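You operate a simulated robot arm through the tools that you are given. There is no shell and no other tool. Be economical: measure what you need, move in short steps, check, and stop when the job is done.

You run a simulated robot arm. Do the job below in one go: nothing can be reset, and whatever is moved stays where it is left.

TASK
Take the teal cell slide and leave it on the top of the orange edged bench. Take the green chip that says "72" from the top of the left desk and leave it on top of the orange carton on the low shelf. Fetch the jar from the top of the left desk and stand it on top of the grey carton there. Fetch the smooth black mouse and set it on the green rimmed disc. Press the blue scale key three times. Put the blue capped jar on the top of the shelf end of the long bench away on the top of the blue edged bench. Put one of the purple slides from the top of the blue edged bench on the top of the shelf end of the long bench. Take the cream rock marked "62" from the top of the blue edged bench and put it on top of the brown carton. Do these in any order. Set down upright: jar, blue capped jar, cream rock.

Only the result counts: the job must be done as asked and must still hold three seconds after the hand-in. Knocking over, shifting, dropping, spilling or breaking anything else fails it.

THE ROBOT
A 7-joint arm with a vacuum gripper on a trunk, on a base that drives. Base frame: it is fixed to the floor where the robot stands at the start and does not move with it; the origin is under the middle of the robot, x ahead of it, y to its left, z up. Lengths are in cm, angles in degrees, forces in N, time in s.
Its first joint turns from -149.0 to 149.0 degrees. Places, roughly: blue capped jar [-400, 300, 75]; blue scale key [-200, 280, 80]; brown carton [-375, 100, 75]; cream rock [-375, 100, 75]; green chip [50, 200, 75]; green rimmed disc [-325, 325, 75]; grey carton [50, 200, 75]; jar [75, 200, 75]; orange carton on the low shelf [50, 225, 75]; purple slide [-350, 100, 75]; smooth black mouse (11x7x4 cm) [-80, 310, 80]; teal cell slide [100, 0, 75]; top of the blue edged bench [-250, 100, 80]; top of the orange edged bench [-250, 20, 80]; top of the shelf end of the long bench [-350, 320, 80]. Payload 1.06 kg.
Tool frame: the origin (TCP) lies in the middle of the cups' lips, and z points out of the cups. The gripper has 1 cup of 2.4 cm across, covering 2.4 by 2.4 cm (tool x, y); the bellows give 0.8 cm. With the vacuum on, a cup seals on a smooth face that it is pressed against (1 to 4 N); it does not hold porous or soft things. The pull reaches 23 N.
Orientation is told as [roll, pitch, yaw] about the base's x, y, z axes, in that order, counted from this pose: with the cups facing straight down, the tool's x points along the base's -x, its y along +y and its z along -z.

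THE INTERFACE
- The arm moves only by the tool jog_arm. Its argument "commands" is a list of rows, each an object of numbers (a shift or turn left out is 0, a gripper value left out holds the last): "ax", "ay", "az": the turn, a rotation vector about the base's x, y, z in degrees; "dx", "dy", "dz": the shift along the base's x, y, z in m; "suction": the vacuum: 1 switches it on, -1 off. In form: [{"ax": .., "ay": .., "az": .., "dx": .., "dy": .., "dz": .., "suction": ..}, ...]. A call has 1 to 8 rows; each row shifts and turns the commanded pose from where the row before left it. A row lasts 0.2 s, in which the tool goes at most 5 cm and 8.6 degrees; a call with a longer step from one row to the next is refused whole, and so is a gripper value outside its range. A pose out of reach is approached as far as the arm can. The call stops where the force on the tool passes 40 N (or 10 N more than at its start, if that is more) or the arm is blocked; 0.2 s more then pass. The pull builds up within a second once a cup has sealed. Time passes only in rows, and 0.2 s behind the last, so rows that do not move give it time. It gives the time, the measured TCP pose, the force on the tool (base axes) and the pull of the vacuum at its end, in the units of the frame above (readings bear some noise), with the torque about the TCP (base axes, N m) and any sound that the robot's microphone picked up.
- Cameras (640 x 400 px; columns grow to the right, rows downward): "scene" is now at [1.77, 19.54, 138.1]; the picture's right is [0.38, -0.93, 0.00], its down [-0.86, -0.35, -0.36] and it looks along [0.34, 0.14, -0.93] (base axes); focal length 214 px, centre (320, 200). "wrist" rides on the gripper at [7.8, 1.9, -9.6] in the tool frame; the picture's right is [-0.24, 0.97, 0.00], its down [-0.71, -0.17, -0.69] and it looks along [-0.67, -0.16, 0.73] (tool axes); focal length 243 px, centre (320, 200). There is no depth. A picture from a camera that has moved, and an enlarged one, comes with that camera's place and axes in the base frame and with its lens. The place of the scene camera against the robot may be out by one fixed shift of up to 1.8 cm in any direction.
- get_image(camera): a new picture of that camera. The clock stands still meanwhile.
- move_column(by): slides the trunk up (or, below 0, down) by that many cm; the arm and the scene camera ride with it, the base frame stays. It gives what a move gives, with no picture.
- drive_base(legs): drives the robot by 1 to 6 legs, each [ahead, turn to the left] in cm and degrees, along the robot's own axes; the way and the turn of a leg run together, so that a leg with both is an arc; at most 150 cm and 180 degrees a leg. The arm and the cameras ride along, it lands a little off, and it stops where it bumps. It gives what a move gives.
- pan_tilt(pan, tilt): turns the head with the scene camera to pan (to the left, within 155 degrees either way) and tilt (down, from -29 to 69), counted from straight ahead of the robot. It gives what a move gives.
- close_up(camera, box): a new picture of the part [left, top, right, bottom] of that camera's present view, enlarged. The clock stands still meanwhile.
- sign_off(): hands the job in; it is judged then, once.

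Work in short steps. Places have to be worked out from the pictures, the camera data and where the tool is seen: move nearer, look again, correct. Check each grasp and each placing, and mend what went wrong. You have 217 turns and 210 pictures in all, those below and enlarged ones among them. Switch the vacuum off and draw the arm clear of the work before you hand the job in, unless the task says otherwise; then end with one line.

The tools are called after "Emit:" by a JSON object that holds its "method" and its "body". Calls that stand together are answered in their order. jog_arm: Moves the arm, as the interface text tells. Its arguments: {"type":"object","properties":{"commands":{"type":"array"}},"required":["commands"]} The other tools are called the same way: move_column (by) slides the trunk up or down; drive_base (legs) drives the base; pan_tilt (pan, tilt) turns the head that bears the scene camera; get_image (camera) takes a picture; close_up (camera, box) takes an enlarged picture of a part of a camera's view; sign_off () hands the job in.

At the start:

```text
clock: 0.0
position: [-1.53, 67.83, 100.71]
ee_rot: [0.0, -0.1, -0.5]
force: [0.5, 0.0, 0.4]
moment: [0.01, 0.01, 0.02]
pull: 0.0
trunk travel left (down, up): [-47.5, 23.5]
robot x, y, heading: [0.28, 0.01, 0.1]
head pan, tilt: [22.2, 68.8]
```

scene: 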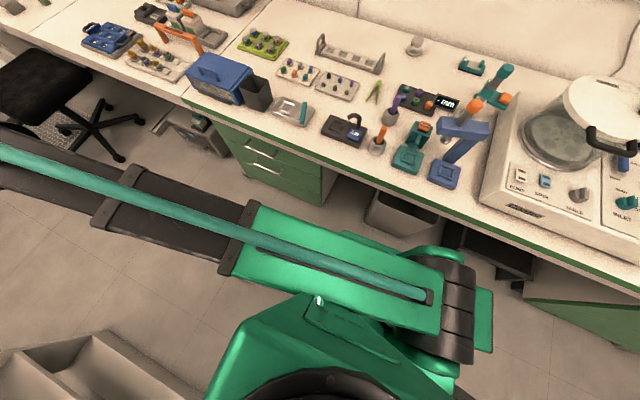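
wrist: 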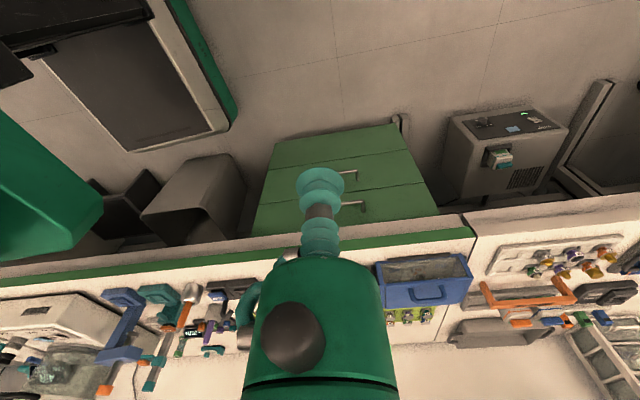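

The bench ahead carries many small things; I look level first to survey the room.

Emit:
{"method": "pan_tilt", "body": {"pan": 0, "tilt": 45}}

Emit:
{"method": "get_image", "body": {"camera": "scene"}}

Emit:
{"method": "pan_tilt", "body": {"pan": 75, "tilt": 25}}

Emit:
{"method": "get_image", "body": {"camera": "scene"}}

Emit:
{"method": "pan_tilt", "body": {"pan": 140, "tilt": 20}}

Emit:
{"method": "get_image", "body": {"camera": "scene"}}

```text
clock: 0.9
position: [-1.62, 67.86, 100.86]
ee_rot: [0.0, 0.0, -0.5]
force: [0.1, -0.9, -0.4]
moment: [-0.02, 0.01, -0.03]
pull: 0.1
trunk travel left (down, up): [-47.5, 23.5]
robot x, y, heading: [0.15, -0.55, -0.2]
head pan, tilt: [0.0, 45.0]
```

```text
207 pictures are left
camera scene: at [4.72, 17.43, 140.98], right [0.0, -1.0, 0.0], down [-0.71, 0.0, -0.71], along [0.71, 0.0, -0.71], focal length 214 px, centre (320, 200)
```

scene: 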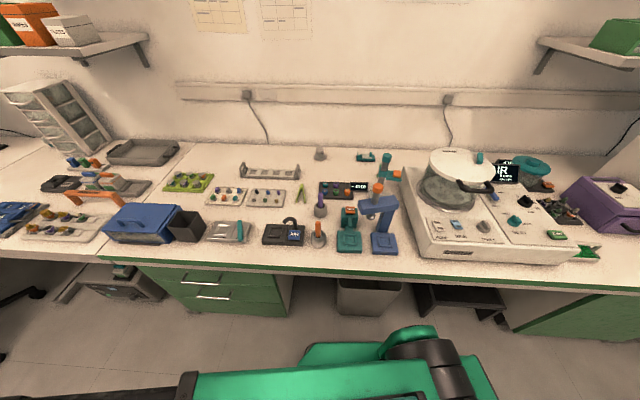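

```text
clock: 2.4
position: [-1.6, 67.83, 100.75]
ee_rot: [0.0, 0.1, -0.3]
force: [-0.2, -0.3, -0.7]
moment: [-0.01, -0.01, 0.04]
pull: 0.1
trunk travel left (down, up): [-47.5, 23.5]
robot x, y, heading: [-0.19, 0.09, -0.2]
head pan, tilt: [75.0, 25.0]
```

```text
206 pictures are left
camera scene: at [-1.02, 26.33, 144.05], right [0.97, -0.26, 0.0], down [-0.11, -0.41, -0.91], along [0.24, 0.88, -0.42], focal length 214 px, centre (320, 200)
```

scene: 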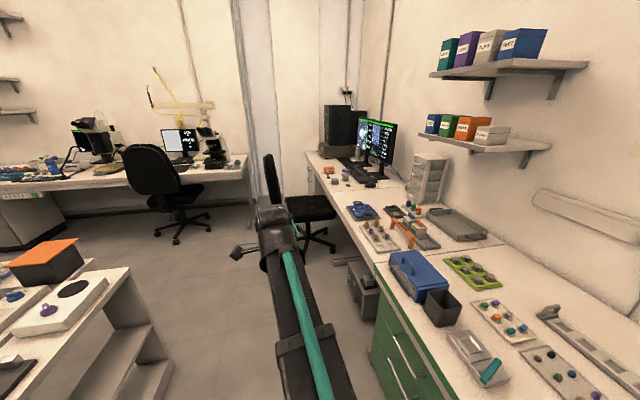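

```text
clock: 3.7
position: [-1.72, 67.84, 100.91]
ee_rot: [0.0, 0.1, -0.4]
force: [0.6, 0.6, -0.5]
moment: [0.0, 0.04, 0.01]
pull: 0.1
trunk travel left (down, up): [-47.5, 23.5]
robot x, y, heading: [-0.2, -0.09, 0.1]
head pan, tilt: [140.0, 20.0]
```

```text
205 pictures are left
camera scene: at [-10.54, 23.42, 144.86], right [0.64, 0.77, 0.0], down [0.26, -0.22, -0.94], along [-0.72, 0.6, -0.34], focal length 214 px, centre (320, 200)
```

scene: 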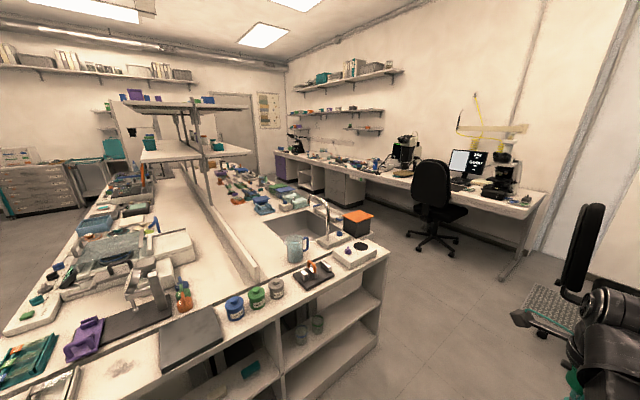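

The island is behind (orange/blue edges), the long bench at y≈310. I zoom on the front bench and left desk for details.

Emit:
{"method": "pan_tilt", "body": {"pan": 0, "tilt": 45}}

Emit:
{"method": "close_up", "body": {"camera": "scene", "box": [180, 130, 400, 267]}}

Emit:
{"method": "close_up", "body": {"camera": "scene", "box": [390, 140, 610, 277]}}

Emit:
{"method": "pan_tilt", "body": {"pan": 60, "tilt": 25}}

Emit:
{"method": "close_up", "body": {"camera": "scene", "box": [170, 130, 390, 267]}}

Emit:
{"method": "close_up", "body": {"camera": "scene", "box": [310, 50, 530, 187]}}

```text
clock: 5.9
position: [-1.66, 67.85, 100.87]
ee_rot: [0.0, 0.0, -0.4]
force: [-0.4, -0.8, 0.5]
moment: [0.01, -0.03, -0.02]
pull: 0.0
trunk travel left (down, up): [-47.5, 23.5]
robot x, y, heading: [0.14, 0.01, -0.1]
head pan, tilt: [0.0, 45.0]
```

```text
2.91 times, centred on (290, 198) of scene
camera zoom: at [4.72, 17.43, 140.99], right [0.0, -1.0, 0.0], down [-0.71, 0.0, -0.71], along [0.71, 0.0, -0.71], focal length 624 px, centre (407, 204)
```

zoom: 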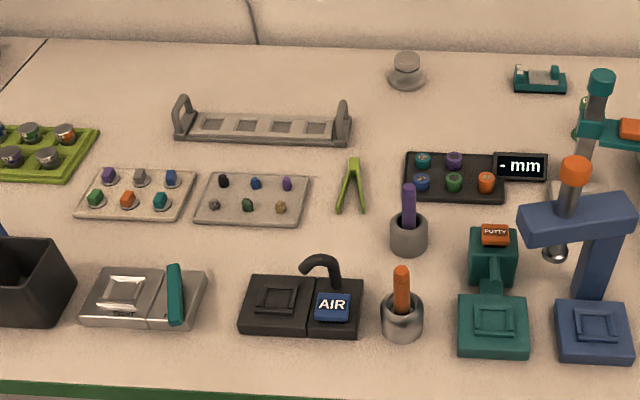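

```text
2.91 times, centred on (500, 208) of scene
camera zoom: at [4.72, 17.43, 140.99], right [0.0, -1.0, 0.0], down [-0.71, 0.0, -0.71], along [0.71, 0.0, -0.71], focal length 624 px, centre (-204, 175)
```

zoom: 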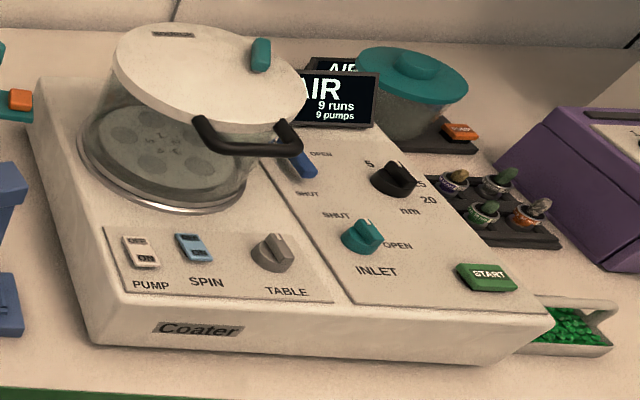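

```text
clock: 7.2
position: [-1.74, 67.9, 100.82]
ee_rot: [0.0, 0.0, -0.4]
force: [0.0, -0.5, 0.3]
moment: [0.0, -0.02, -0.03]
pull: 0.0
trunk travel left (down, up): [-47.5, 23.5]
robot x, y, heading: [-0.35, 0.07, 0.2]
head pan, tilt: [60.0, 25.0]
```

```text
2.91 times, centred on (280, 198) of scene
camera zoom: at [1.2, 25.4, 144.04], right [0.87, -0.5, 0.0], down [-0.21, -0.37, -0.91], along [0.45, 0.78, -0.42], focal length 624 px, centre (436, 204)
```

zoom: 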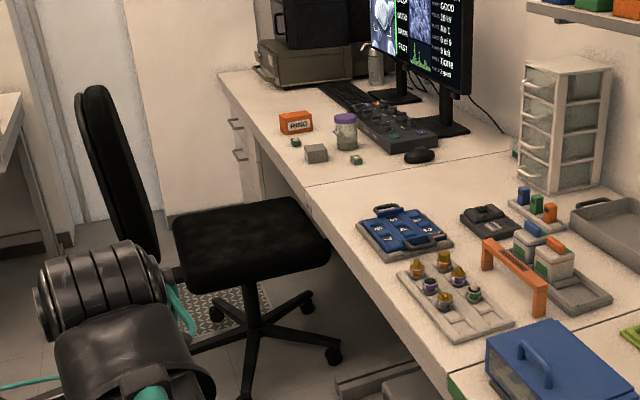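

```text
2.91 times, centred on (420, 118) of scene
camera zoom: at [1.2, 25.4, 144.04], right [0.87, -0.5, 0.0], down [-0.21, -0.37, -0.91], along [0.45, 0.78, -0.42], focal length 624 px, centre (29, 437)
```

zoom: 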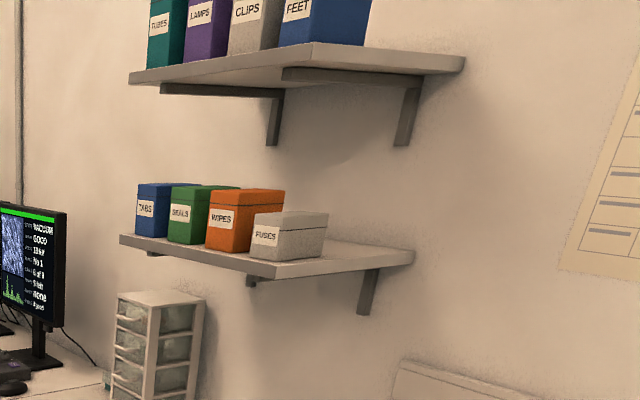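

Desk cartons, jar and two green chips are seen at about (60,200..235). Next I look behind to the right and at the island.

Emit:
{"method": "pan_tilt", "body": {"pan": -140, "tilt": 20}}

Emit:
{"method": "get_image", "body": {"camera": "scene"}}

Emit:
{"method": "pan_tilt", "body": {"pan": 155, "tilt": 20}}

Emit:
{"method": "close_up", "body": {"camera": "scene", "box": [100, 100, 320, 237]}}

Emit:
{"method": "close_up", "body": {"camera": "scene", "box": [320, 100, 540, 237]}}

```text
clock: 10.2
position: [-1.65, 67.81, 100.88]
ee_rot: [0.0, -0.1, -0.4]
force: [0.8, -0.3, -0.6]
moment: [-0.05, -0.03, 0.01]
pull: 0.0
trunk travel left (down, up): [-47.5, 23.5]
robot x, y, heading: [0.03, -0.01, 0.2]
head pan, tilt: [-140.0, 20.0]
```

```text
200 pictures are left
camera scene: at [-10.54, 11.44, 144.86], right [-0.64, 0.77, 0.0], down [0.26, 0.22, -0.94], along [-0.72, -0.6, -0.34], focal length 214 px, centre (320, 200)
```

scene: 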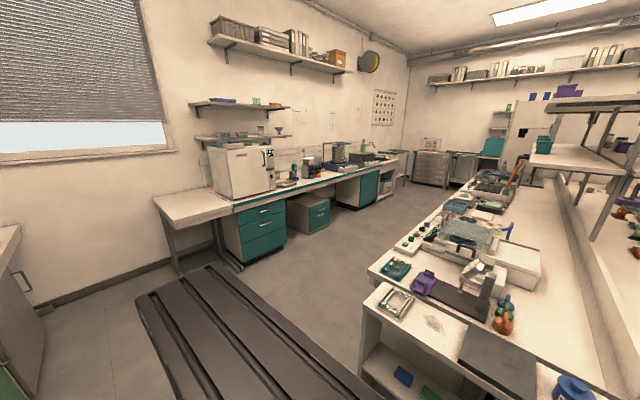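

```text
clock: 14.2
position: [-1.73, 67.85, 100.91]
ee_rot: [-0.1, -0.1, -0.4]
force: [-0.7, 0.0, -0.1]
moment: [0.0, 0.0, -0.01]
pull: 0.2
trunk travel left (down, up): [-47.5, 23.5]
robot x, y, heading: [-0.18, -0.2, 0.0]
head pan, tilt: [154.7, 20.0]
```

```text
2.91 times, centred on (210, 168) of scene
camera zoom: at [-11.83, 21.41, 144.86], right [0.43, 0.9, 0.0], down [0.31, -0.15, -0.94], along [-0.85, 0.4, -0.34], focal length 624 px, centre (640, 292)
```

zoom: 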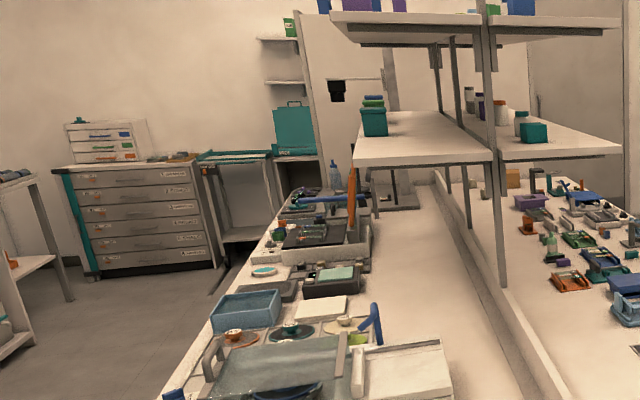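

```text
2.91 times, centred on (430, 168) of scene
camera zoom: at [-11.83, 21.41, 144.86], right [0.43, 0.9, 0.0], down [0.31, -0.15, -0.94], along [-0.85, 0.4, -0.34], focal length 624 px, centre (0, 292)
```

zoom: 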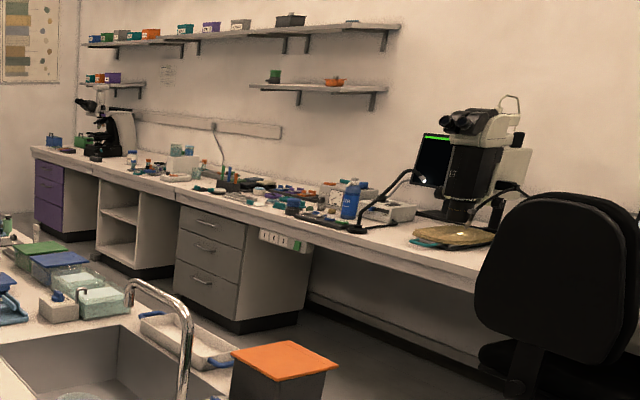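

I check the dark slab behind on the right with more tilt, to know whether it is the robot or an obstacle.

Emit:
{"method": "pan_tilt", "body": {"pan": -120, "tilt": 50}}

Emit:
{"method": "get_image", "body": {"camera": "scene"}}

Emit:
{"method": "pan_tilt", "body": {"pan": -60, "tilt": 40}}

Emit:
{"method": "get_image", "body": {"camera": "scene"}}

Emit:
{"method": "pan_tilt", "body": {"pan": 155, "tilt": 60}}

Emit:
{"method": "get_image", "body": {"camera": "scene"}}

```text
clock: 18.0
position: [-1.7, 67.85, 100.79]
ee_rot: [-0.1, 0.0, -0.4]
force: [0.2, -0.2, 0.0]
moment: [-0.02, 0.0, 0.01]
pull: 0.1
trunk travel left (down, up): [-47.5, 23.5]
robot x, y, heading: [-0.22, -0.29, -0.1]
head pan, tilt: [-120.0, 50.0]
```

```text
197 pictures are left
camera scene: at [-7.26, 10.76, 140.3], right [-0.87, 0.5, 0.0], down [0.38, 0.66, -0.64], along [-0.32, -0.56, -0.77], focal length 214 px, centre (320, 200)
```

scene: 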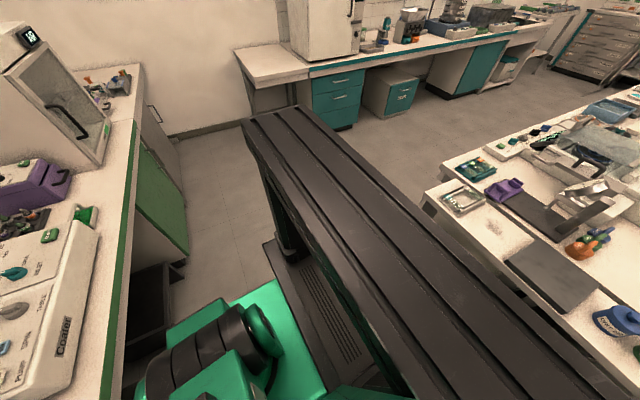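

```text
clock: 19.3
position: [-1.76, 67.79, 100.76]
ee_rot: [0.0, 0.0, -0.4]
force: [0.2, 0.0, 0.7]
moment: [-0.04, 0.0, 0.01]
pull: 0.0
trunk travel left (down, up): [-47.5, 23.5]
robot x, y, heading: [0.22, -0.25, 0.1]
head pan, tilt: [-60.0, 40.0]
```

```text
196 pictures are left
camera scene: at [0.83, 10.06, 141.72], right [-0.87, -0.5, 0.0], down [-0.32, 0.56, -0.77], along [0.38, -0.66, -0.64], focal length 214 px, centre (320, 200)
```

scene: 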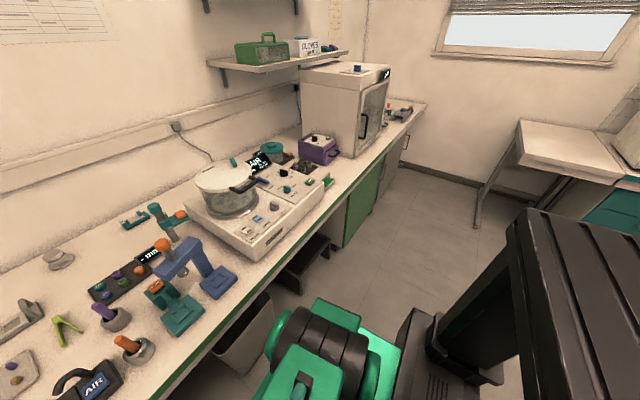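

```text
clock: 22.4
position: [-1.66, 67.82, 100.59]
ee_rot: [0.0, 0.0, -0.3]
force: [0.5, -0.3, 0.7]
moment: [0.02, 0.0, 0.01]
pull: 0.2
trunk travel left (down, up): [-47.5, 23.5]
robot x, y, heading: [0.07, 0.01, -0.2]
head pan, tilt: [154.7, 60.0]
```

```text
195 pictures are left
camera scene: at [-9.44, 20.28, 139.04], right [0.43, 0.9, 0.0], down [0.78, -0.37, -0.5], along [-0.45, 0.21, -0.87], focal length 214 px, centre (320, 200)
```

scene: 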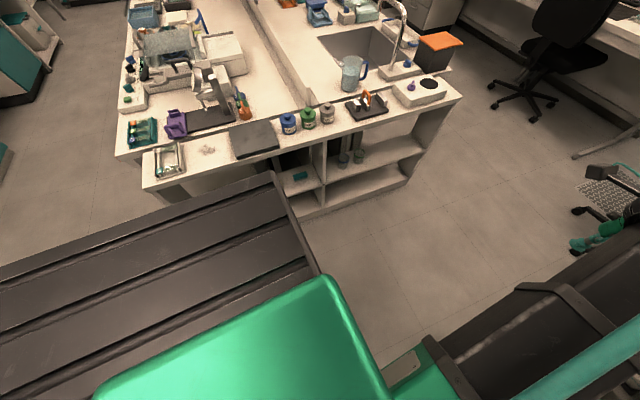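

The slab is the robot's own mast. The teal cell slide lies near (103,-7); I raise the trunk, drive 12 cm ahead, and look.

Emit:
{"method": "move_column", "body": {"by": 14}}

Emit:
{"method": "drive_base", "body": {"legs": [[12, 0]]}}

Emit:
{"method": "pan_tilt", "body": {"pan": -10, "tilt": 50}}

Emit:
{"method": "get_image", "body": {"camera": "scene"}}

```text
clock: 24.1
position: [-1.71, 67.98, 114.83]
ee_rot: [0.0, 0.0, -0.4]
force: [0.3, -0.1, 0.4]
moment: [0.03, 0.01, 0.01]
pull: 0.0
trunk travel left (down, up): [-61.5, 9.5]
robot x, y, heading: [-0.33, -0.3, 0.2]
head pan, tilt: [154.7, 60.0]
```

```text
clock: 25.3
position: [11.12, 67.81, 114.9]
ee_rot: [0.0, 0.0, -0.7]
force: [0.5, 0.6, 0.0]
moment: [0.0, 0.01, 0.0]
pull: 0.1
trunk travel left (down, up): [-61.5, 9.5]
robot x, y, heading: [12.74, -0.12, -0.0]
head pan, tilt: [154.7, 60.0]
```

```text
clock: 27.9
position: [11.18, 67.82, 114.78]
ee_rot: [0.1, 0.0, -0.8]
force: [0.3, -0.2, 0.4]
moment: [0.01, 0.0, 0.01]
pull: 0.1
trunk travel left (down, up): [-61.5, 9.5]
robot x, y, heading: [12.65, -0.14, -0.3]
head pan, tilt: [-10.0, 50.0]
```

```text
194 pictures are left
camera scene: at [16.69, 16.06, 154.3], right [-0.18, -0.98, 0.0], down [-0.75, 0.14, -0.64], along [0.63, -0.11, -0.77], focal length 214 px, centre (320, 200)
```

scene: 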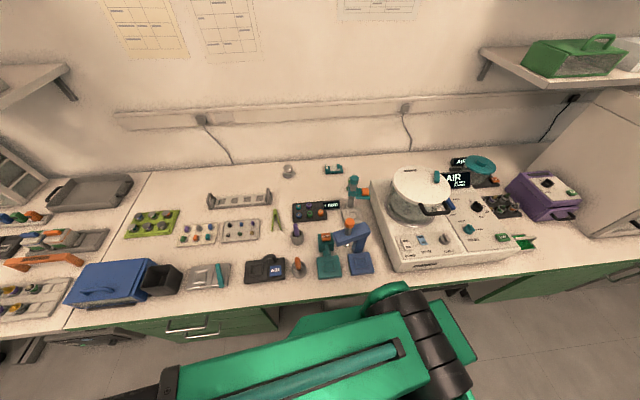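

I zoom on the small teal thing at the back.

Emit:
{"method": "close_up", "body": {"camera": "scene", "box": [280, 145, 384, 210]}}

Emit:
{"method": "close_up", "body": {"camera": "scene", "box": [170, 190, 330, 290]}}

```text
6.15 times, centred on (332, 178) of scene
camera zoom: at [16.69, 16.06, 154.3], right [-0.18, -0.98, 0.0], down [-0.75, 0.14, -0.64], along [0.63, -0.11, -0.77], focal length 1320 px, centre (246, 338)
```

zoom: 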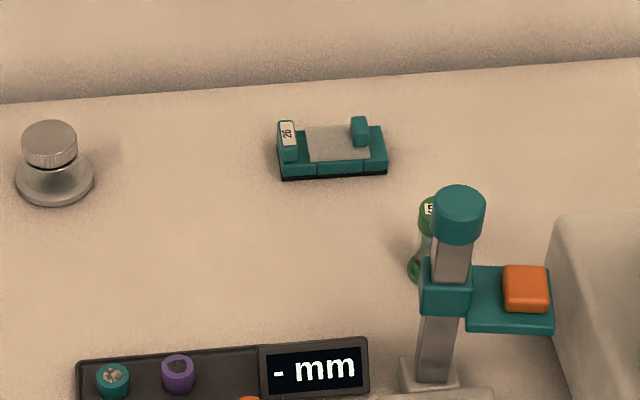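

```text
4.00 times, centred on (250, 240) of scene
camera zoom: at [16.69, 16.06, 154.3], right [-0.18, -0.98, 0.0], down [-0.75, 0.14, -0.64], along [0.63, -0.11, -0.77], focal length 858 px, centre (600, 40)
```

zoom: 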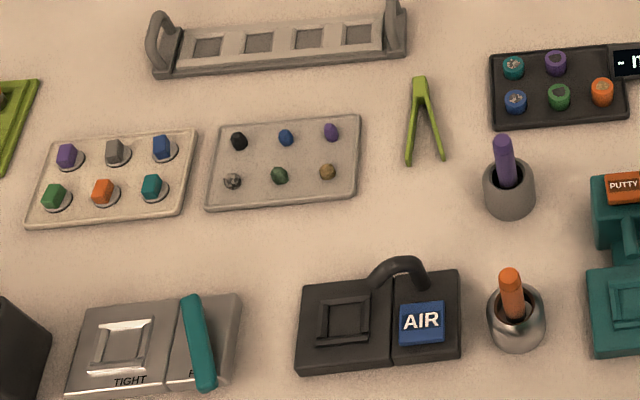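

It is the teal carrier with a grey plate, near (100,-7). I swing the arm over, high.

Emit:
{"method": "jog_arm", "body": {"commands": [{"dx": 0.046, "dy": -0.018}, {"dx": 0.046, "dy": -0.018}, {"dx": 0.046, "dy": -0.018}, {"dx": 0.046, "dy": -0.018}, {"dx": 0.046, "dy": -0.018}, {"dx": 0.046, "dy": -0.018}, {"dx": 0.046, "dy": -0.018}, {"dx": 0.046, "dy": -0.018}]}}

Emit:
{"method": "jog_arm", "body": {"commands": [{"dx": 0.03, "dy": -0.039}, {"dx": 0.03, "dy": -0.039}, {"dx": 0.03, "dy": -0.039}, {"dx": 0.03, "dy": -0.039}, {"dx": 0.03, "dy": -0.039}, {"dx": 0.03, "dy": -0.039}, {"dx": 0.03, "dy": -0.039}, {"dx": 0.03, "dy": -0.039}]}}

Emit:
{"method": "jog_arm", "body": {"commands": [{"dx": 0.02, "dy": -0.038}, {"dx": 0.02, "dy": -0.038}, {"dx": 0.02, "dy": -0.038}, {"dx": 0.02, "dy": -0.038}, {"dx": 0.02, "dy": -0.038}, {"dx": 0.02, "dy": -0.038}, {"dx": 0.02, "dy": -0.038}, {}]}}

Emit:
{"method": "get_image", "body": {"camera": "wrist"}}

Emit:
{"method": "get_image", "body": {"camera": "scene"}}

```text
clock: 29.6
position: [47.85, 53.4, 114.61]
ee_rot: [0.1, 0.0, -0.5]
force: [0.0, 0.1, 0.2]
moment: [-0.01, -0.01, -0.01]
pull: 0.1
trunk travel left (down, up): [-61.5, 9.5]
robot x, y, heading: [12.4, -0.08, -0.2]
head pan, tilt: [-10.0, 50.0]
```

```text
clock: 31.4
position: [72.02, 22.06, 114.58]
ee_rot: [0.0, 0.0, -0.6]
force: [0.0, 0.5, 0.5]
moment: [0.01, 0.01, 0.01]
pull: 0.0
trunk travel left (down, up): [-61.5, 9.5]
robot x, y, heading: [12.17, 0.03, -0.4]
head pan, tilt: [-10.0, 50.0]
```

```text
clock: 33.2
position: [85.83, -4.39, 114.84]
ee_rot: [0.0, 0.0, -0.6]
force: [0.0, -0.5, -0.5]
moment: [0.0, 0.06, 0.05]
pull: 0.0
trunk travel left (down, up): [-61.5, 9.5]
robot x, y, heading: [12.16, 0.14, -0.2]
head pan, tilt: [-10.0, 50.0]
```

```text
191 pictures are left
camera wrist: at [78.11, -2.45, 124.56], right [0.25, 0.97, 0.0], down [0.71, -0.18, 0.69], along [0.66, -0.17, -0.73], focal length 243 px, centre (320, 200)
```

wrist: 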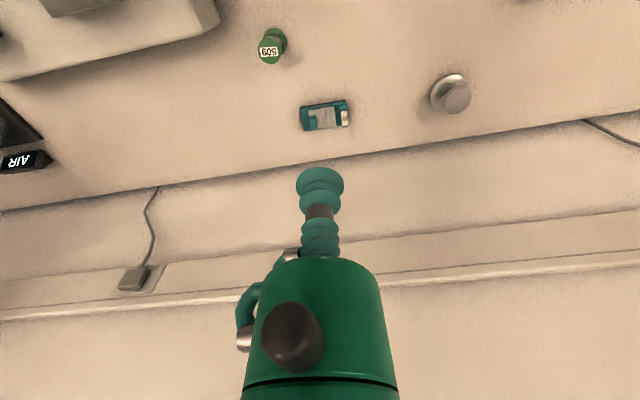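

```text
190 pictures are left
camera scene: at [16.69, 16.04, 154.3], right [-0.18, -0.98, 0.0], down [-0.75, 0.14, -0.64], along [0.63, -0.11, -0.77], focal length 214 px, centre (320, 200)
```

scene: 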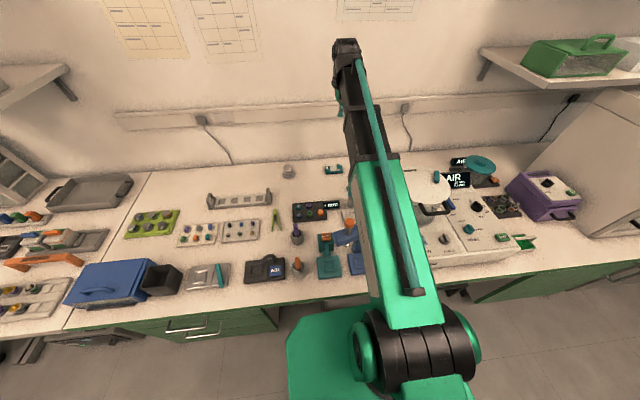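

Wrist view puts the slide at (98.7,-6.8); I go over it and down to z≈92 and look again.

Emit:
{"method": "jog_arm", "body": {"commands": [{"dx": 0.04, "dy": -0.006, "dz": -0.02}, {"dx": 0.04, "dy": -0.006, "dz": -0.02}, {"dx": 0.04, "dy": -0.006, "dz": -0.02}, {"dx": 0.006, "dy": -0.006, "dz": -0.04}, {"dz": -0.04}, {"dz": -0.04}, {"dz": -0.035}, {}]}}

Emit:
{"method": "get_image", "body": {"camera": "wrist"}}

```text
clock: 35.0
position: [98.43, -6.98, 93.6]
ee_rot: [0.0, 0.0, -0.8]
force: [0.6, 0.4, 0.7]
moment: [0.0, 0.0, -0.02]
pull: 0.1
trunk travel left (down, up): [-61.5, 9.5]
robot x, y, heading: [12.22, -0.19, -0.3]
head pan, tilt: [-10.0, 50.0]
```

```text
189 pictures are left
camera wrist: at [90.72, -4.99, 103.25], right [0.25, 0.97, 0.0], down [0.71, -0.18, 0.69], along [0.66, -0.17, -0.73], focal length 243 px, centre (320, 200)
```

wrist: 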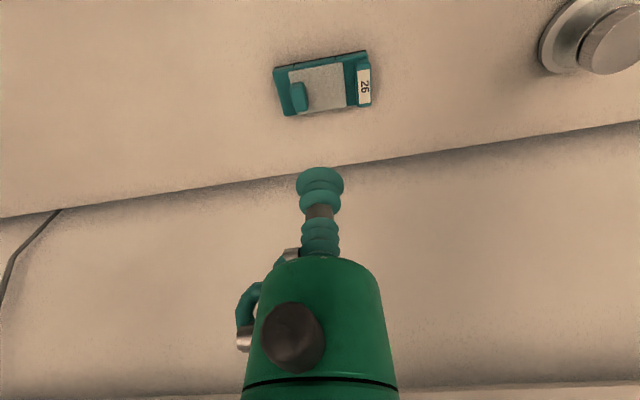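

Plate centre is at about (98.6,-6.7). I descend to z≈80, then feel down with suction on.

Emit:
{"method": "jog_arm", "body": {"commands": [{"dy": 0.004, "dx": 0.002, "dz": -0.03}, {"dz": -0.04}, {"dz": -0.04}, {"dz": -0.02}, {}]}}

Emit:
{"method": "get_image", "body": {"camera": "wrist"}}

```text
clock: 36.2
position: [98.66, -6.31, 80.36]
ee_rot: [0.0, 0.1, -0.7]
force: [0.7, 0.3, -0.1]
moment: [0.03, -0.02, 0.04]
pull: 0.1
trunk travel left (down, up): [-61.5, 9.5]
robot x, y, heading: [12.45, -0.26, -0.2]
head pan, tilt: [-10.0, 50.0]
```

```text
188 pictures are left
camera wrist: at [90.88, -4.32, 90.09], right [0.25, 0.97, 0.0], down [0.71, -0.18, 0.69], along [0.66, -0.17, -0.73], focal length 243 px, centre (320, 200)
```

wrist: 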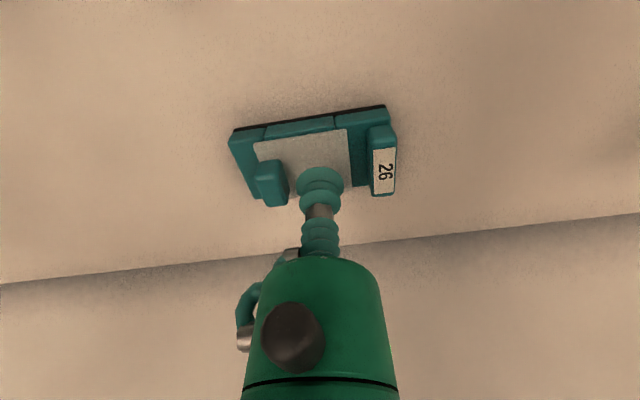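

Aligned well; I press down in small steps with the vacuum on.

Emit:
{"method": "jog_arm", "body": {"commands": [{"dx": 0.003, "dy": -0.002, "suction": 1}, {"dz": -0.01}, {"dz": -0.008}, {"dz": -0.004}, {"dz": -0.004}, {}, {}]}}

```text
clock: 37.9
position: [99.03, -6.59, 78.06]
ee_rot: [0.0, -0.1, -0.7]
force: [4.3, -0.6, 16.0]
moment: [-0.04, 0.03, 0.01]
pull: 22.9
trunk travel left (down, up): [-61.5, 9.5]
robot x, y, heading: [12.8, -0.07, -0.2]
head pan, tilt: [-10.0, 50.0]
```

Sealed at full pull. I lift slowly and check.

Emit:
{"method": "jog_arm", "body": {"commands": [{"dz": 0.01}, {"dz": 0.02}, {"dz": 0.03}, {"dz": 0.04}, {"dz": 0.05}, {}]}}

Emit:
{"method": "get_image", "body": {"camera": "wrist"}}

```text
clock: 39.2
position: [99.01, -6.46, 92.94]
ee_rot: [0.1, -0.1, -0.8]
force: [0.7, 0.0, -0.6]
moment: [-0.01, -0.01, 0.02]
pull: 22.7
trunk travel left (down, up): [-61.5, 9.5]
robot x, y, heading: [12.35, 0.16, -0.2]
head pan, tilt: [-10.0, 50.0]
```

```text
187 pictures are left
camera wrist: at [91.33, -4.49, 102.58], right [0.25, 0.97, 0.0], down [0.71, -0.18, 0.68], along [0.66, -0.17, -0.73], focal length 243 px, centre (320, 200)
```

wrist: 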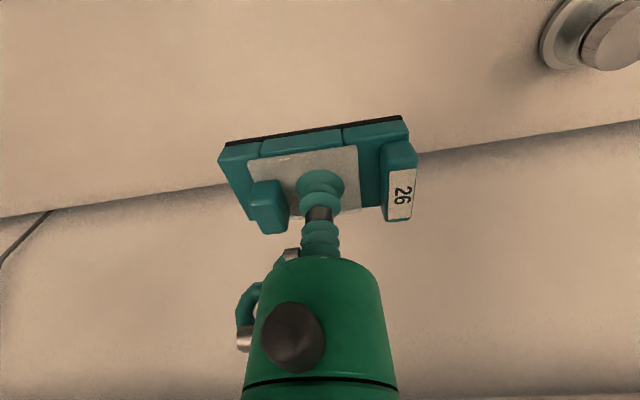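

Slide held. I raise, retract the arm to a compact forward pose, then look at the dark box at the robot's right to learn the robot's outline.

Emit:
{"method": "jog_arm", "body": {"commands": [{"dz": 0.045}, {"dz": 0.045}, {"dz": 0.045}, {"dz": 0.03, "dx": -0.03}, {"dx": -0.045}, {"dx": -0.045}, {"dx": -0.045}, {"dx": -0.045}]}}

Emit:
{"method": "jog_arm", "body": {"commands": [{"dx": -0.04, "dy": 0.02}, {"dx": -0.02, "dy": 0.04}, {"dy": 0.03}, {}]}}

Emit:
{"method": "pan_tilt", "body": {"pan": -90, "tilt": 60}}

Emit:
{"method": "get_image", "body": {"camera": "scene"}}

```text
clock: 41.0
position: [77.91, -6.69, 109.36]
ee_rot: [0.1, -0.1, -0.6]
force: [0.2, -0.2, 0.1]
moment: [-0.01, 0.01, -0.03]
pull: 23.3
trunk travel left (down, up): [-61.5, 9.5]
robot x, y, heading: [12.34, 0.02, -0.4]
head pan, tilt: [-10.0, 50.0]
```

```text
clock: 42.0
position: [71.88, 2.47, 109.66]
ee_rot: [-0.1, 0.0, -0.7]
force: [0.4, -0.2, 0.1]
moment: [0.0, -0.01, 0.03]
pull: 22.6
trunk travel left (down, up): [-61.5, 9.5]
robot x, y, heading: [12.26, 0.04, -0.0]
head pan, tilt: [-10.0, 50.0]
```

```text
clock: 43.6
position: [71.95, 2.34, 109.65]
ee_rot: [0.0, 0.1, -0.6]
force: [1.0, -0.2, -0.7]
moment: [-0.01, 0.0, 0.0]
pull: 22.7
trunk travel left (down, up): [-61.5, 9.5]
robot x, y, heading: [12.48, 0.19, -0.3]
head pan, tilt: [-90.0, 60.0]
```

```text
186 pictures are left
camera scene: at [9.1, 10.74, 153.05], right [-1.0, 0.0, 0.0], down [0.0, 0.87, -0.5], along [0.0, -0.5, -0.87], focal length 214 px, centre (320, 200)
```

scene: 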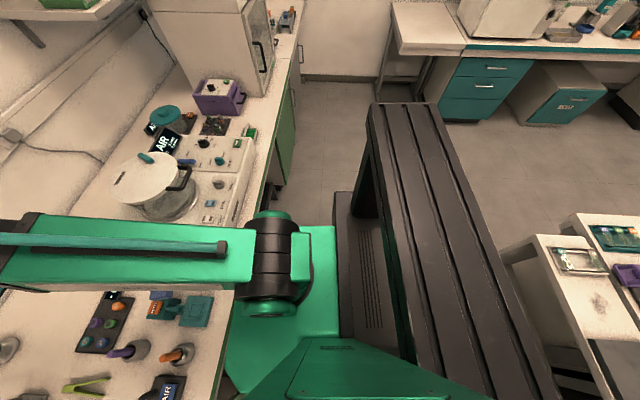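

I back 10 cm (space already traversed) and re-look to see if that slab moves with the robot.

Emit:
{"method": "drive_base", "body": {"legs": [[-10, 0]]}}

Emit:
{"method": "get_image", "body": {"camera": "scene"}}

```text
clock: 44.7
position: [61.73, 2.41, 109.7]
ee_rot: [0.0, -0.1, -0.5]
force: [-0.4, 0.0, -1.3]
moment: [-0.01, 0.01, 0.01]
pull: 23.1
trunk travel left (down, up): [-61.5, 9.5]
robot x, y, heading: [2.38, -0.14, -0.2]
head pan, tilt: [-90.0, 60.0]
```

```text
185 pictures are left
camera scene: at [-1.05, 10.77, 153.04], right [-1.0, 0.0, 0.0], down [0.0, 0.87, -0.5], along [0.0, -0.5, -0.87], focal length 214 px, centre (320, 200)
```

scene: 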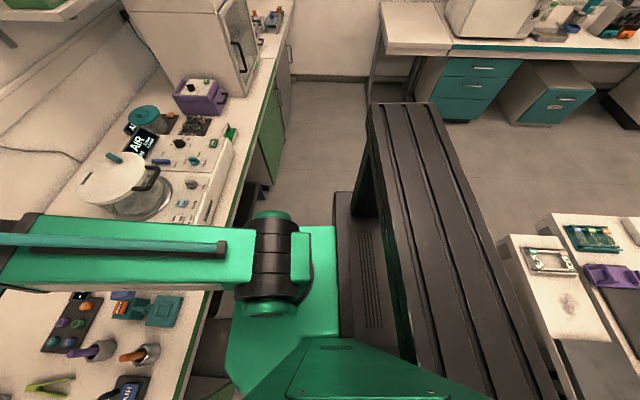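

The slab is part of the robot. I turn the tool about z to look back at the robot with the wrist camera to learn its outline.

Emit:
{"method": "jog_arm", "body": {"commands": [{"az": 8.5}, {"az": 8.5}, {"az": 8.5}, {"az": 8.5}, {"az": 8.5}, {"az": 8.5}, {"az": 8.5}, {"az": 8.5}]}}

Emit:
{"method": "jog_arm", "body": {"commands": [{"az": 8.5}, {"az": 8.5}, {"az": 8.5}, {"az": 8.5}, {"az": 8.5}, {"az": 8.5}, {"az": 8.5}, {"az": 8.5}]}}

Emit:
{"method": "get_image", "body": {"camera": "wrist"}}

```text
clock: 46.5
position: [61.94, 2.54, 109.64]
ee_rot: [-0.1, 0.0, 67.7]
force: [-1.0, 0.3, 0.0]
moment: [0.05, 0.0, -0.01]
pull: 23.0
trunk travel left (down, up): [-61.5, 9.5]
robot x, y, heading: [2.44, 0.11, 0.1]
head pan, tilt: [-90.0, 60.0]
```

```text
clock: 48.3
position: [61.94, 2.53, 109.63]
ee_rot: [0.1, 0.0, 135.5]
force: [0.0, 0.2, -0.6]
moment: [-0.02, -0.01, 0.01]
pull: 23.2
trunk travel left (down, up): [-61.5, 9.5]
robot x, y, heading: [1.89, 0.11, -0.3]
head pan, tilt: [-90.0, 60.0]
```

```text
184 pictures are left
camera wrist: at [66.24, -4.32, 119.36], right [-0.85, -0.53, 0.0], down [-0.39, 0.62, 0.69], along [-0.36, 0.58, -0.73], focal length 243 px, centre (320, 200)
```

wrist: 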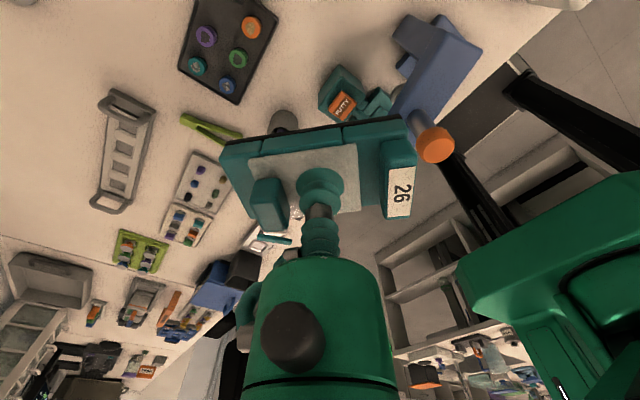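

Only partly useful; I turn a bit more to see the robot itself.

Emit:
{"method": "jog_arm", "body": {"commands": [{"az": 8.5, "dz": 0.03}, {"az": 8.5, "dz": 0.03}, {"az": 8.5, "dz": 0.03}, {"az": 8.5}, {"az": 8.5}, {"az": 8.5}, {}]}}

Emit:
{"method": "get_image", "body": {"camera": "wrist"}}

```text
clock: 49.9
position: [61.84, 2.5, 118.47]
ee_rot: [-0.1, 0.2, 175.2]
force: [-0.3, -0.8, -0.9]
moment: [-0.01, 0.01, -0.01]
pull: 23.4
out of reach, approached as far as the arm can: row 5, 6
trunk travel left (down, up): [-61.5, 9.5]
robot x, y, heading: [2.53, 0.29, -0.0]
head pan, tilt: [-90.0, 60.0]
```

```text
183 pictures are left
camera wrist: at [69.56, -0.02, 128.3], right [-0.32, -0.95, 0.0], down [-0.69, 0.23, 0.68], along [-0.65, 0.22, -0.73], focal length 243 px, centre (320, 200)
```

wrist: 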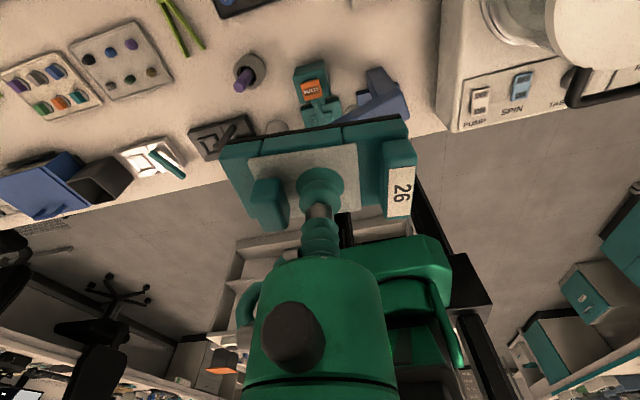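

The robot looks about ±30 cm wide. I turn left 60° and back diagonally toward the aisle at y≈-95, in parts.

Emit:
{"method": "drive_base", "body": {"legs": [[0, 60], [-60, 0]]}}

Emit:
{"method": "pan_tilt", "body": {"pan": 150, "tilt": 45}}

Emit:
{"method": "get_image", "body": {"camera": "scene"}}

```text
clock: 55.9
position: [0.0, 0.76, 118.49]
ee_rot: [0.0, 0.3, -125.9]
force: [0.3, -0.4, -1.2]
moment: [0.01, 0.0, 0.0]
pull: 22.8
trunk travel left (down, up): [-61.5, 9.5]
robot x, y, heading: [-28.55, -51.09, 59.1]
head pan, tilt: [-90.0, 60.0]
```

```text
clock: 59.3
position: [-0.1, 0.76, 118.55]
ee_rot: [0.0, 0.1, -125.9]
force: [-0.8, -1.0, -0.1]
moment: [0.0, 0.01, 0.06]
pull: 23.1
trunk travel left (down, up): [-61.5, 9.5]
robot x, y, heading: [-28.41, -51.57, 58.9]
head pan, tilt: [150.0, 45.0]
```

```text
182 pictures are left
camera scene: at [-51.34, -49.96, 154.99], right [-0.48, 0.88, 0.0], down [0.62, 0.34, -0.71], along [-0.62, -0.34, -0.71], focal length 214 px, centre (320, 200)
```

scene: 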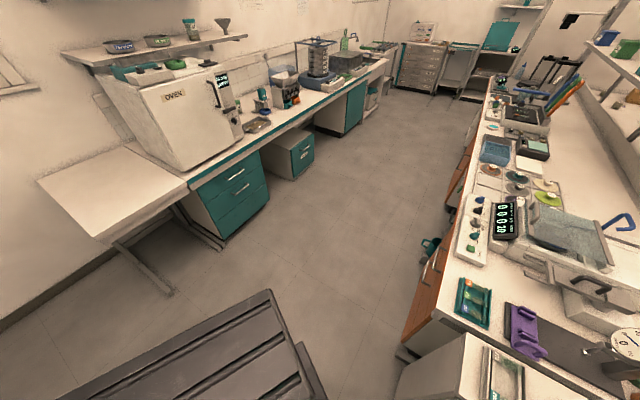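

Clear aisle. I back on to y≈-90, square up, and back along the orange-edged bench.

Emit:
{"method": "drive_base", "body": {"legs": [[-42, 0], [0, -59], [-60, 0]]}}

Emit:
{"method": "pan_tilt", "body": {"pan": 100, "tilt": 40}}

Emit:
{"method": "get_image", "body": {"camera": "scene"}}

```text
clock: 67.5
position: [-50.4, -84.9, 118.48]
ee_rot: [0.0, 0.3, 176.0]
force: [1.0, 0.5, -0.9]
moment: [-0.03, -0.01, -0.02]
pull: 22.4
trunk travel left (down, up): [-61.5, 9.5]
robot x, y, heading: [-109.86, -88.1, 0.9]
head pan, tilt: [150.0, 45.0]
```

```text
clock: 68.7
position: [-50.35, -84.84, 118.6]
ee_rot: [0.1, 0.2, 176.0]
force: [-0.4, 0.1, -0.8]
moment: [0.02, -0.02, 0.01]
pull: 23.0
trunk travel left (down, up): [-61.5, 9.5]
robot x, y, heading: [-109.44, -88.5, 0.8]
head pan, tilt: [100.0, 40.0]
```

```text
181 pictures are left
camera scene: at [-115.01, -62.6, 155.72], right [0.98, 0.19, 0.0], down [0.12, -0.63, -0.77], along [-0.14, 0.75, -0.64], focal length 214 px, centre (320, 200)
```

scene: 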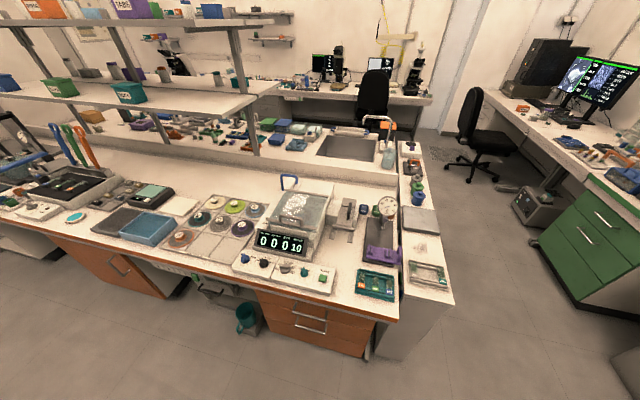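

The bench is crowded; I zoom to find a free patch in reach.

Emit:
{"method": "close_up", "body": {"camera": "scene", "box": [100, 160, 292, 280]}}

Emit:
{"method": "close_up", "body": {"camera": "scene", "box": [240, 170, 432, 290]}}

Emit:
{"method": "close_up", "body": {"camera": "scene", "box": [0, 110, 192, 230]}}

```text
3.33 times, centred on (196, 220) of scene
camera zoom: at [-115.01, -62.6, 155.72], right [0.98, 0.19, 0.0], down [0.12, -0.63, -0.77], along [-0.14, 0.75, -0.64], focal length 715 px, centre (733, 133)
```

zoom: 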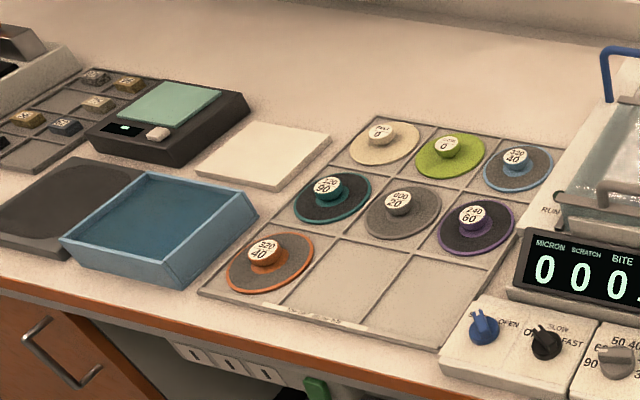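

```text
3.33 times, centred on (336, 230) of scene
camera zoom: at [-115.01, -62.6, 155.72], right [0.98, 0.19, 0.0], down [0.12, -0.63, -0.77], along [-0.14, 0.75, -0.64], focal length 715 px, centre (267, 100)
```

zoom: 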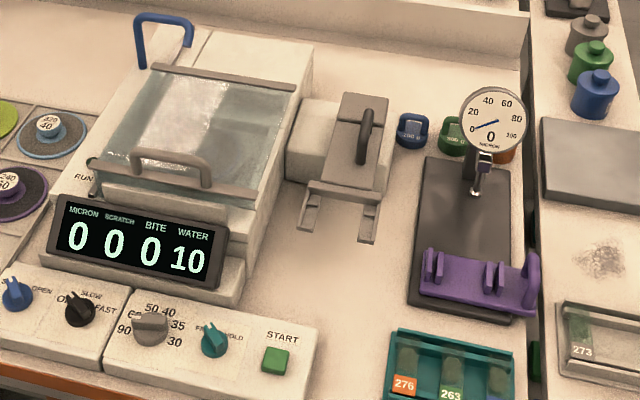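

```text
3.33 times, centred on (96, 170) of scene
camera zoom: at [-115.01, -62.6, 155.72], right [0.98, 0.19, 0.0], down [0.12, -0.63, -0.77], along [-0.14, 0.75, -0.64], focal length 715 px, centre (1067, 300)
```

zoom: 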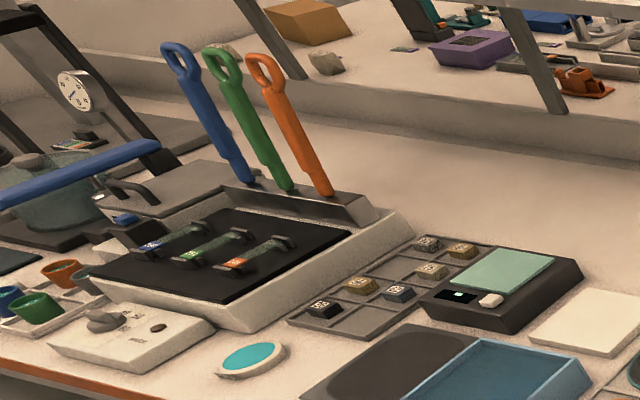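

Free patch about 11×14 cm near (-113,-5) between the switch panel and gauge. I swing the arm over there at height.

Emit:
{"method": "jog_arm", "body": {"commands": [{"dx": -0.005, "dy": 0.045}, {"dx": -0.005, "dy": 0.045}, {"dx": -0.005, "dy": 0.045}, {"dx": -0.005, "dy": 0.045}, {"dx": -0.005, "dy": 0.045}, {"dx": -0.005, "dy": 0.045}, {"dx": -0.005, "dy": 0.045}, {"dx": -0.005, "dy": 0.045}]}}

Emit:
{"method": "jog_arm", "body": {"commands": [{"dx": -0.035, "dy": 0.032}, {"dx": -0.035, "dy": 0.032}, {"dx": -0.035, "dy": 0.032}, {"dx": -0.035, "dy": 0.032}, {"dx": -0.035, "dy": 0.032}, {"dx": -0.035, "dy": 0.032}, {"dx": -0.035, "dy": 0.032}, {"dx": -0.035, "dy": 0.032}]}}

Emit:
{"method": "jog_arm", "body": {"commands": [{"dx": -0.04, "dy": 0.025}, {"dx": -0.04, "dy": 0.025}, {"dx": -0.04, "dy": 0.025}, {"dx": -0.04, "dy": 0.025}, {"dx": -0.04, "dy": 0.025}, {"dx": -0.04, "dy": 0.02}, {"dx": -0.02, "dy": 0.01}, {}]}}

Emit:
{"method": "get_image", "body": {"camera": "wrist"}}

Emit:
{"method": "get_image", "body": {"camera": "scene"}}

```text
clock: 70.5
position: [-54.47, -48.75, 118.54]
ee_rot: [-0.1, 0.2, 175.9]
force: [-0.2, 0.0, -1.7]
moment: [0.0, -0.01, 0.0]
pull: 22.7
trunk travel left (down, up): [-61.5, 9.5]
robot x, y, heading: [-110.11, -88.3, 0.8]
head pan, tilt: [100.0, 40.0]
```

```text
clock: 72.2
position: [-82.51, -23.18, 118.45]
ee_rot: [0.0, 0.3, 176.0]
force: [0.0, -0.7, 0.1]
moment: [0.0, 0.01, 0.01]
pull: 22.9
trunk travel left (down, up): [-61.5, 9.5]
robot x, y, heading: [-109.99, -87.8, 0.5]
head pan, tilt: [100.0, 40.0]
```

```text
clock: 74.0
position: [-108.45, -7.8, 118.8]
ee_rot: [0.0, 0.3, 175.9]
force: [0.0, 0.3, -0.8]
moment: [0.02, 0.01, 0.02]
pull: 23.3
trunk travel left (down, up): [-61.5, 9.5]
robot x, y, heading: [-109.48, -88.18, 1.0]
head pan, tilt: [100.0, 40.0]
```

```text
177 pictures are left
camera wrist: at [-100.63, -10.21, 128.57], right [-0.3, -0.95, 0.0], down [-0.7, 0.22, 0.68], along [-0.65, 0.21, -0.73], focal length 243 px, centre (320, 200)
```

wrist: 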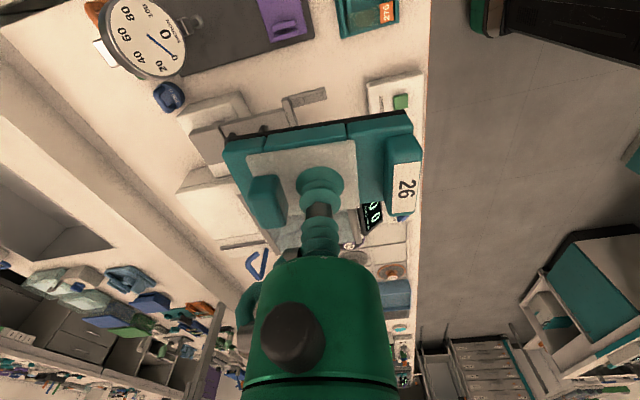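

```text
176 pictures are left
camera scene: at [-115.0, -62.59, 155.72], right [0.98, 0.19, 0.0], down [0.12, -0.63, -0.77], along [-0.14, 0.75, -0.64], focal length 214 px, centre (320, 200)
```

scene: 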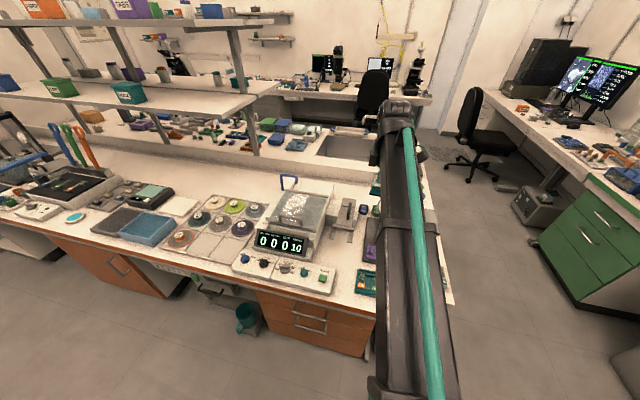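

The patch is too tight (an overhanging clamp). The bare strip behind the white lid near (-203,27) is better; I back along and closer to the bench, arm kept high.

Emit:
{"method": "drive_base", "body": {"legs": [[0, -15], [-45, 0]]}}

Emit:
{"method": "get_image", "body": {"camera": "scene"}}

```text
clock: 77.7
position: [-131.46, 0.3, 118.87]
ee_rot: [0.0, 0.3, 160.9]
force: [0.4, 1.2, -1.0]
moment: [0.01, 0.03, -0.01]
pull: 22.8
trunk travel left (down, up): [-61.5, 9.5]
robot x, y, heading: [-153.8, -77.27, -14.3]
head pan, tilt: [100.0, 40.0]
```

```text
175 pictures are left
camera scene: at [-152.15, -50.59, 155.71], right [1.0, -0.07, 0.0], down [-0.05, -0.64, -0.77], along [0.06, 0.76, -0.64], focal length 214 px, centre (320, 200)
```

scene: 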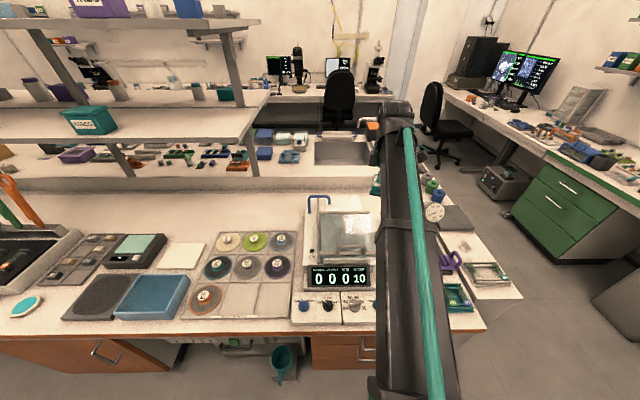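

The strip at x<-175 lies under the island shelf, so I choose a spot just right of the shelf end, about (-163,28). I pull the arm in, yaw the tool so its camera faces me, then shuffle closer.

Emit:
{"method": "jog_arm", "body": {"commands": [{"dx": -0.005, "dy": -0.025, "az": -8.4}, {"dx": -0.005, "dy": -0.025, "az": -8.4}, {"dx": -0.005, "dy": -0.025, "az": -8.4}, {"dx": -0.005, "dy": -0.025, "az": -8.4}, {"dx": -0.005, "dy": -0.025, "az": -8.4}, {"dx": -0.005, "dy": -0.025, "az": -8.4}, {"dx": -0.005, "dy": -0.025, "az": -8.4}, {"dx": -0.005, "dy": -0.01, "az": -8.4}]}}

Emit:
{"method": "drive_base", "body": {"legs": [[-30, 0], [0, 28], [30, 0], [0, -14]]}}

Emit:
{"method": "pan_tilt", "body": {"pan": 95, "tilt": 50}}

Emit:
{"method": "get_image", "body": {"camera": "scene"}}

Emit:
{"method": "get_image", "body": {"camera": "wrist"}}

```text
clock: 79.5
position: [-135.32, -18.11, 118.81]
ee_rot: [-0.1, -0.2, 94.3]
force: [1.0, 1.0, -1.2]
moment: [-0.02, 0.05, 0.05]
pull: 23.4
trunk travel left (down, up): [-61.5, 9.5]
robot x, y, heading: [-153.87, -76.97, -14.2]
head pan, tilt: [100.0, 40.0]
stopped in row 8: the force on the tool passed its limit at 44 N (the readings are from after the stop); the commanded pose is now the measured one
```

```text
clock: 85.5
position: [-150.68, -0.47, 118.86]
ee_rot: [-0.2, -0.2, 109.0]
force: [0.3, 1.2, -3.8]
moment: [0.13, -0.04, 0.02]
pull: 23.0
trunk travel left (down, up): [-61.5, 9.5]
robot x, y, heading: [-153.68, -62.14, 0.5]
head pan, tilt: [100.0, 40.0]
```

```text
clock: 86.2
position: [-150.66, -0.38, 118.83]
ee_rot: [-0.3, -0.1, 108.9]
force: [0.4, 1.1, -2.1]
moment: [0.04, 0.05, 0.07]
pull: 23.2
trunk travel left (down, up): [-61.5, 9.5]
robot x, y, heading: [-153.54, -62.03, 0.1]
head pan, tilt: [95.0, 50.0]
```

```text
174 pictures are left
camera scene: at [-157.74, -37.03, 154.3], right [1.0, 0.09, 0.0], down [0.07, -0.76, -0.64], along [-0.06, 0.64, -0.77], focal length 214 px, centre (320, 200)
```

scene: 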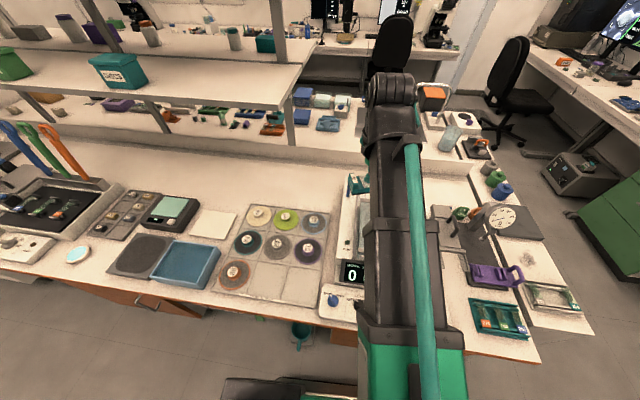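

```text
173 pictures are left
camera wrist: at [-149.81, -8.38, 128.52], right [-1.0, -0.09, 0.0], down [-0.07, 0.72, 0.69], along [-0.06, 0.68, -0.73], focal length 243 px, centre (320, 200)
```

wrist: 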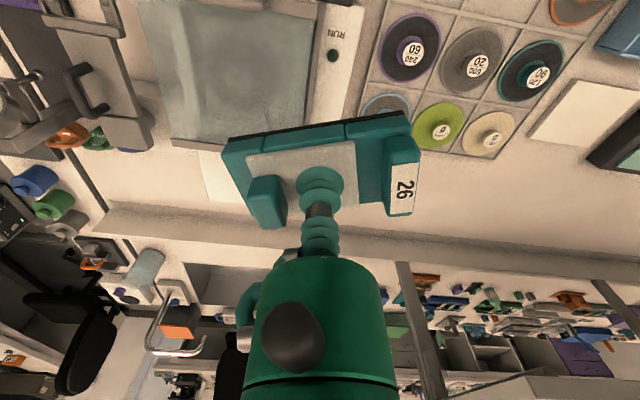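

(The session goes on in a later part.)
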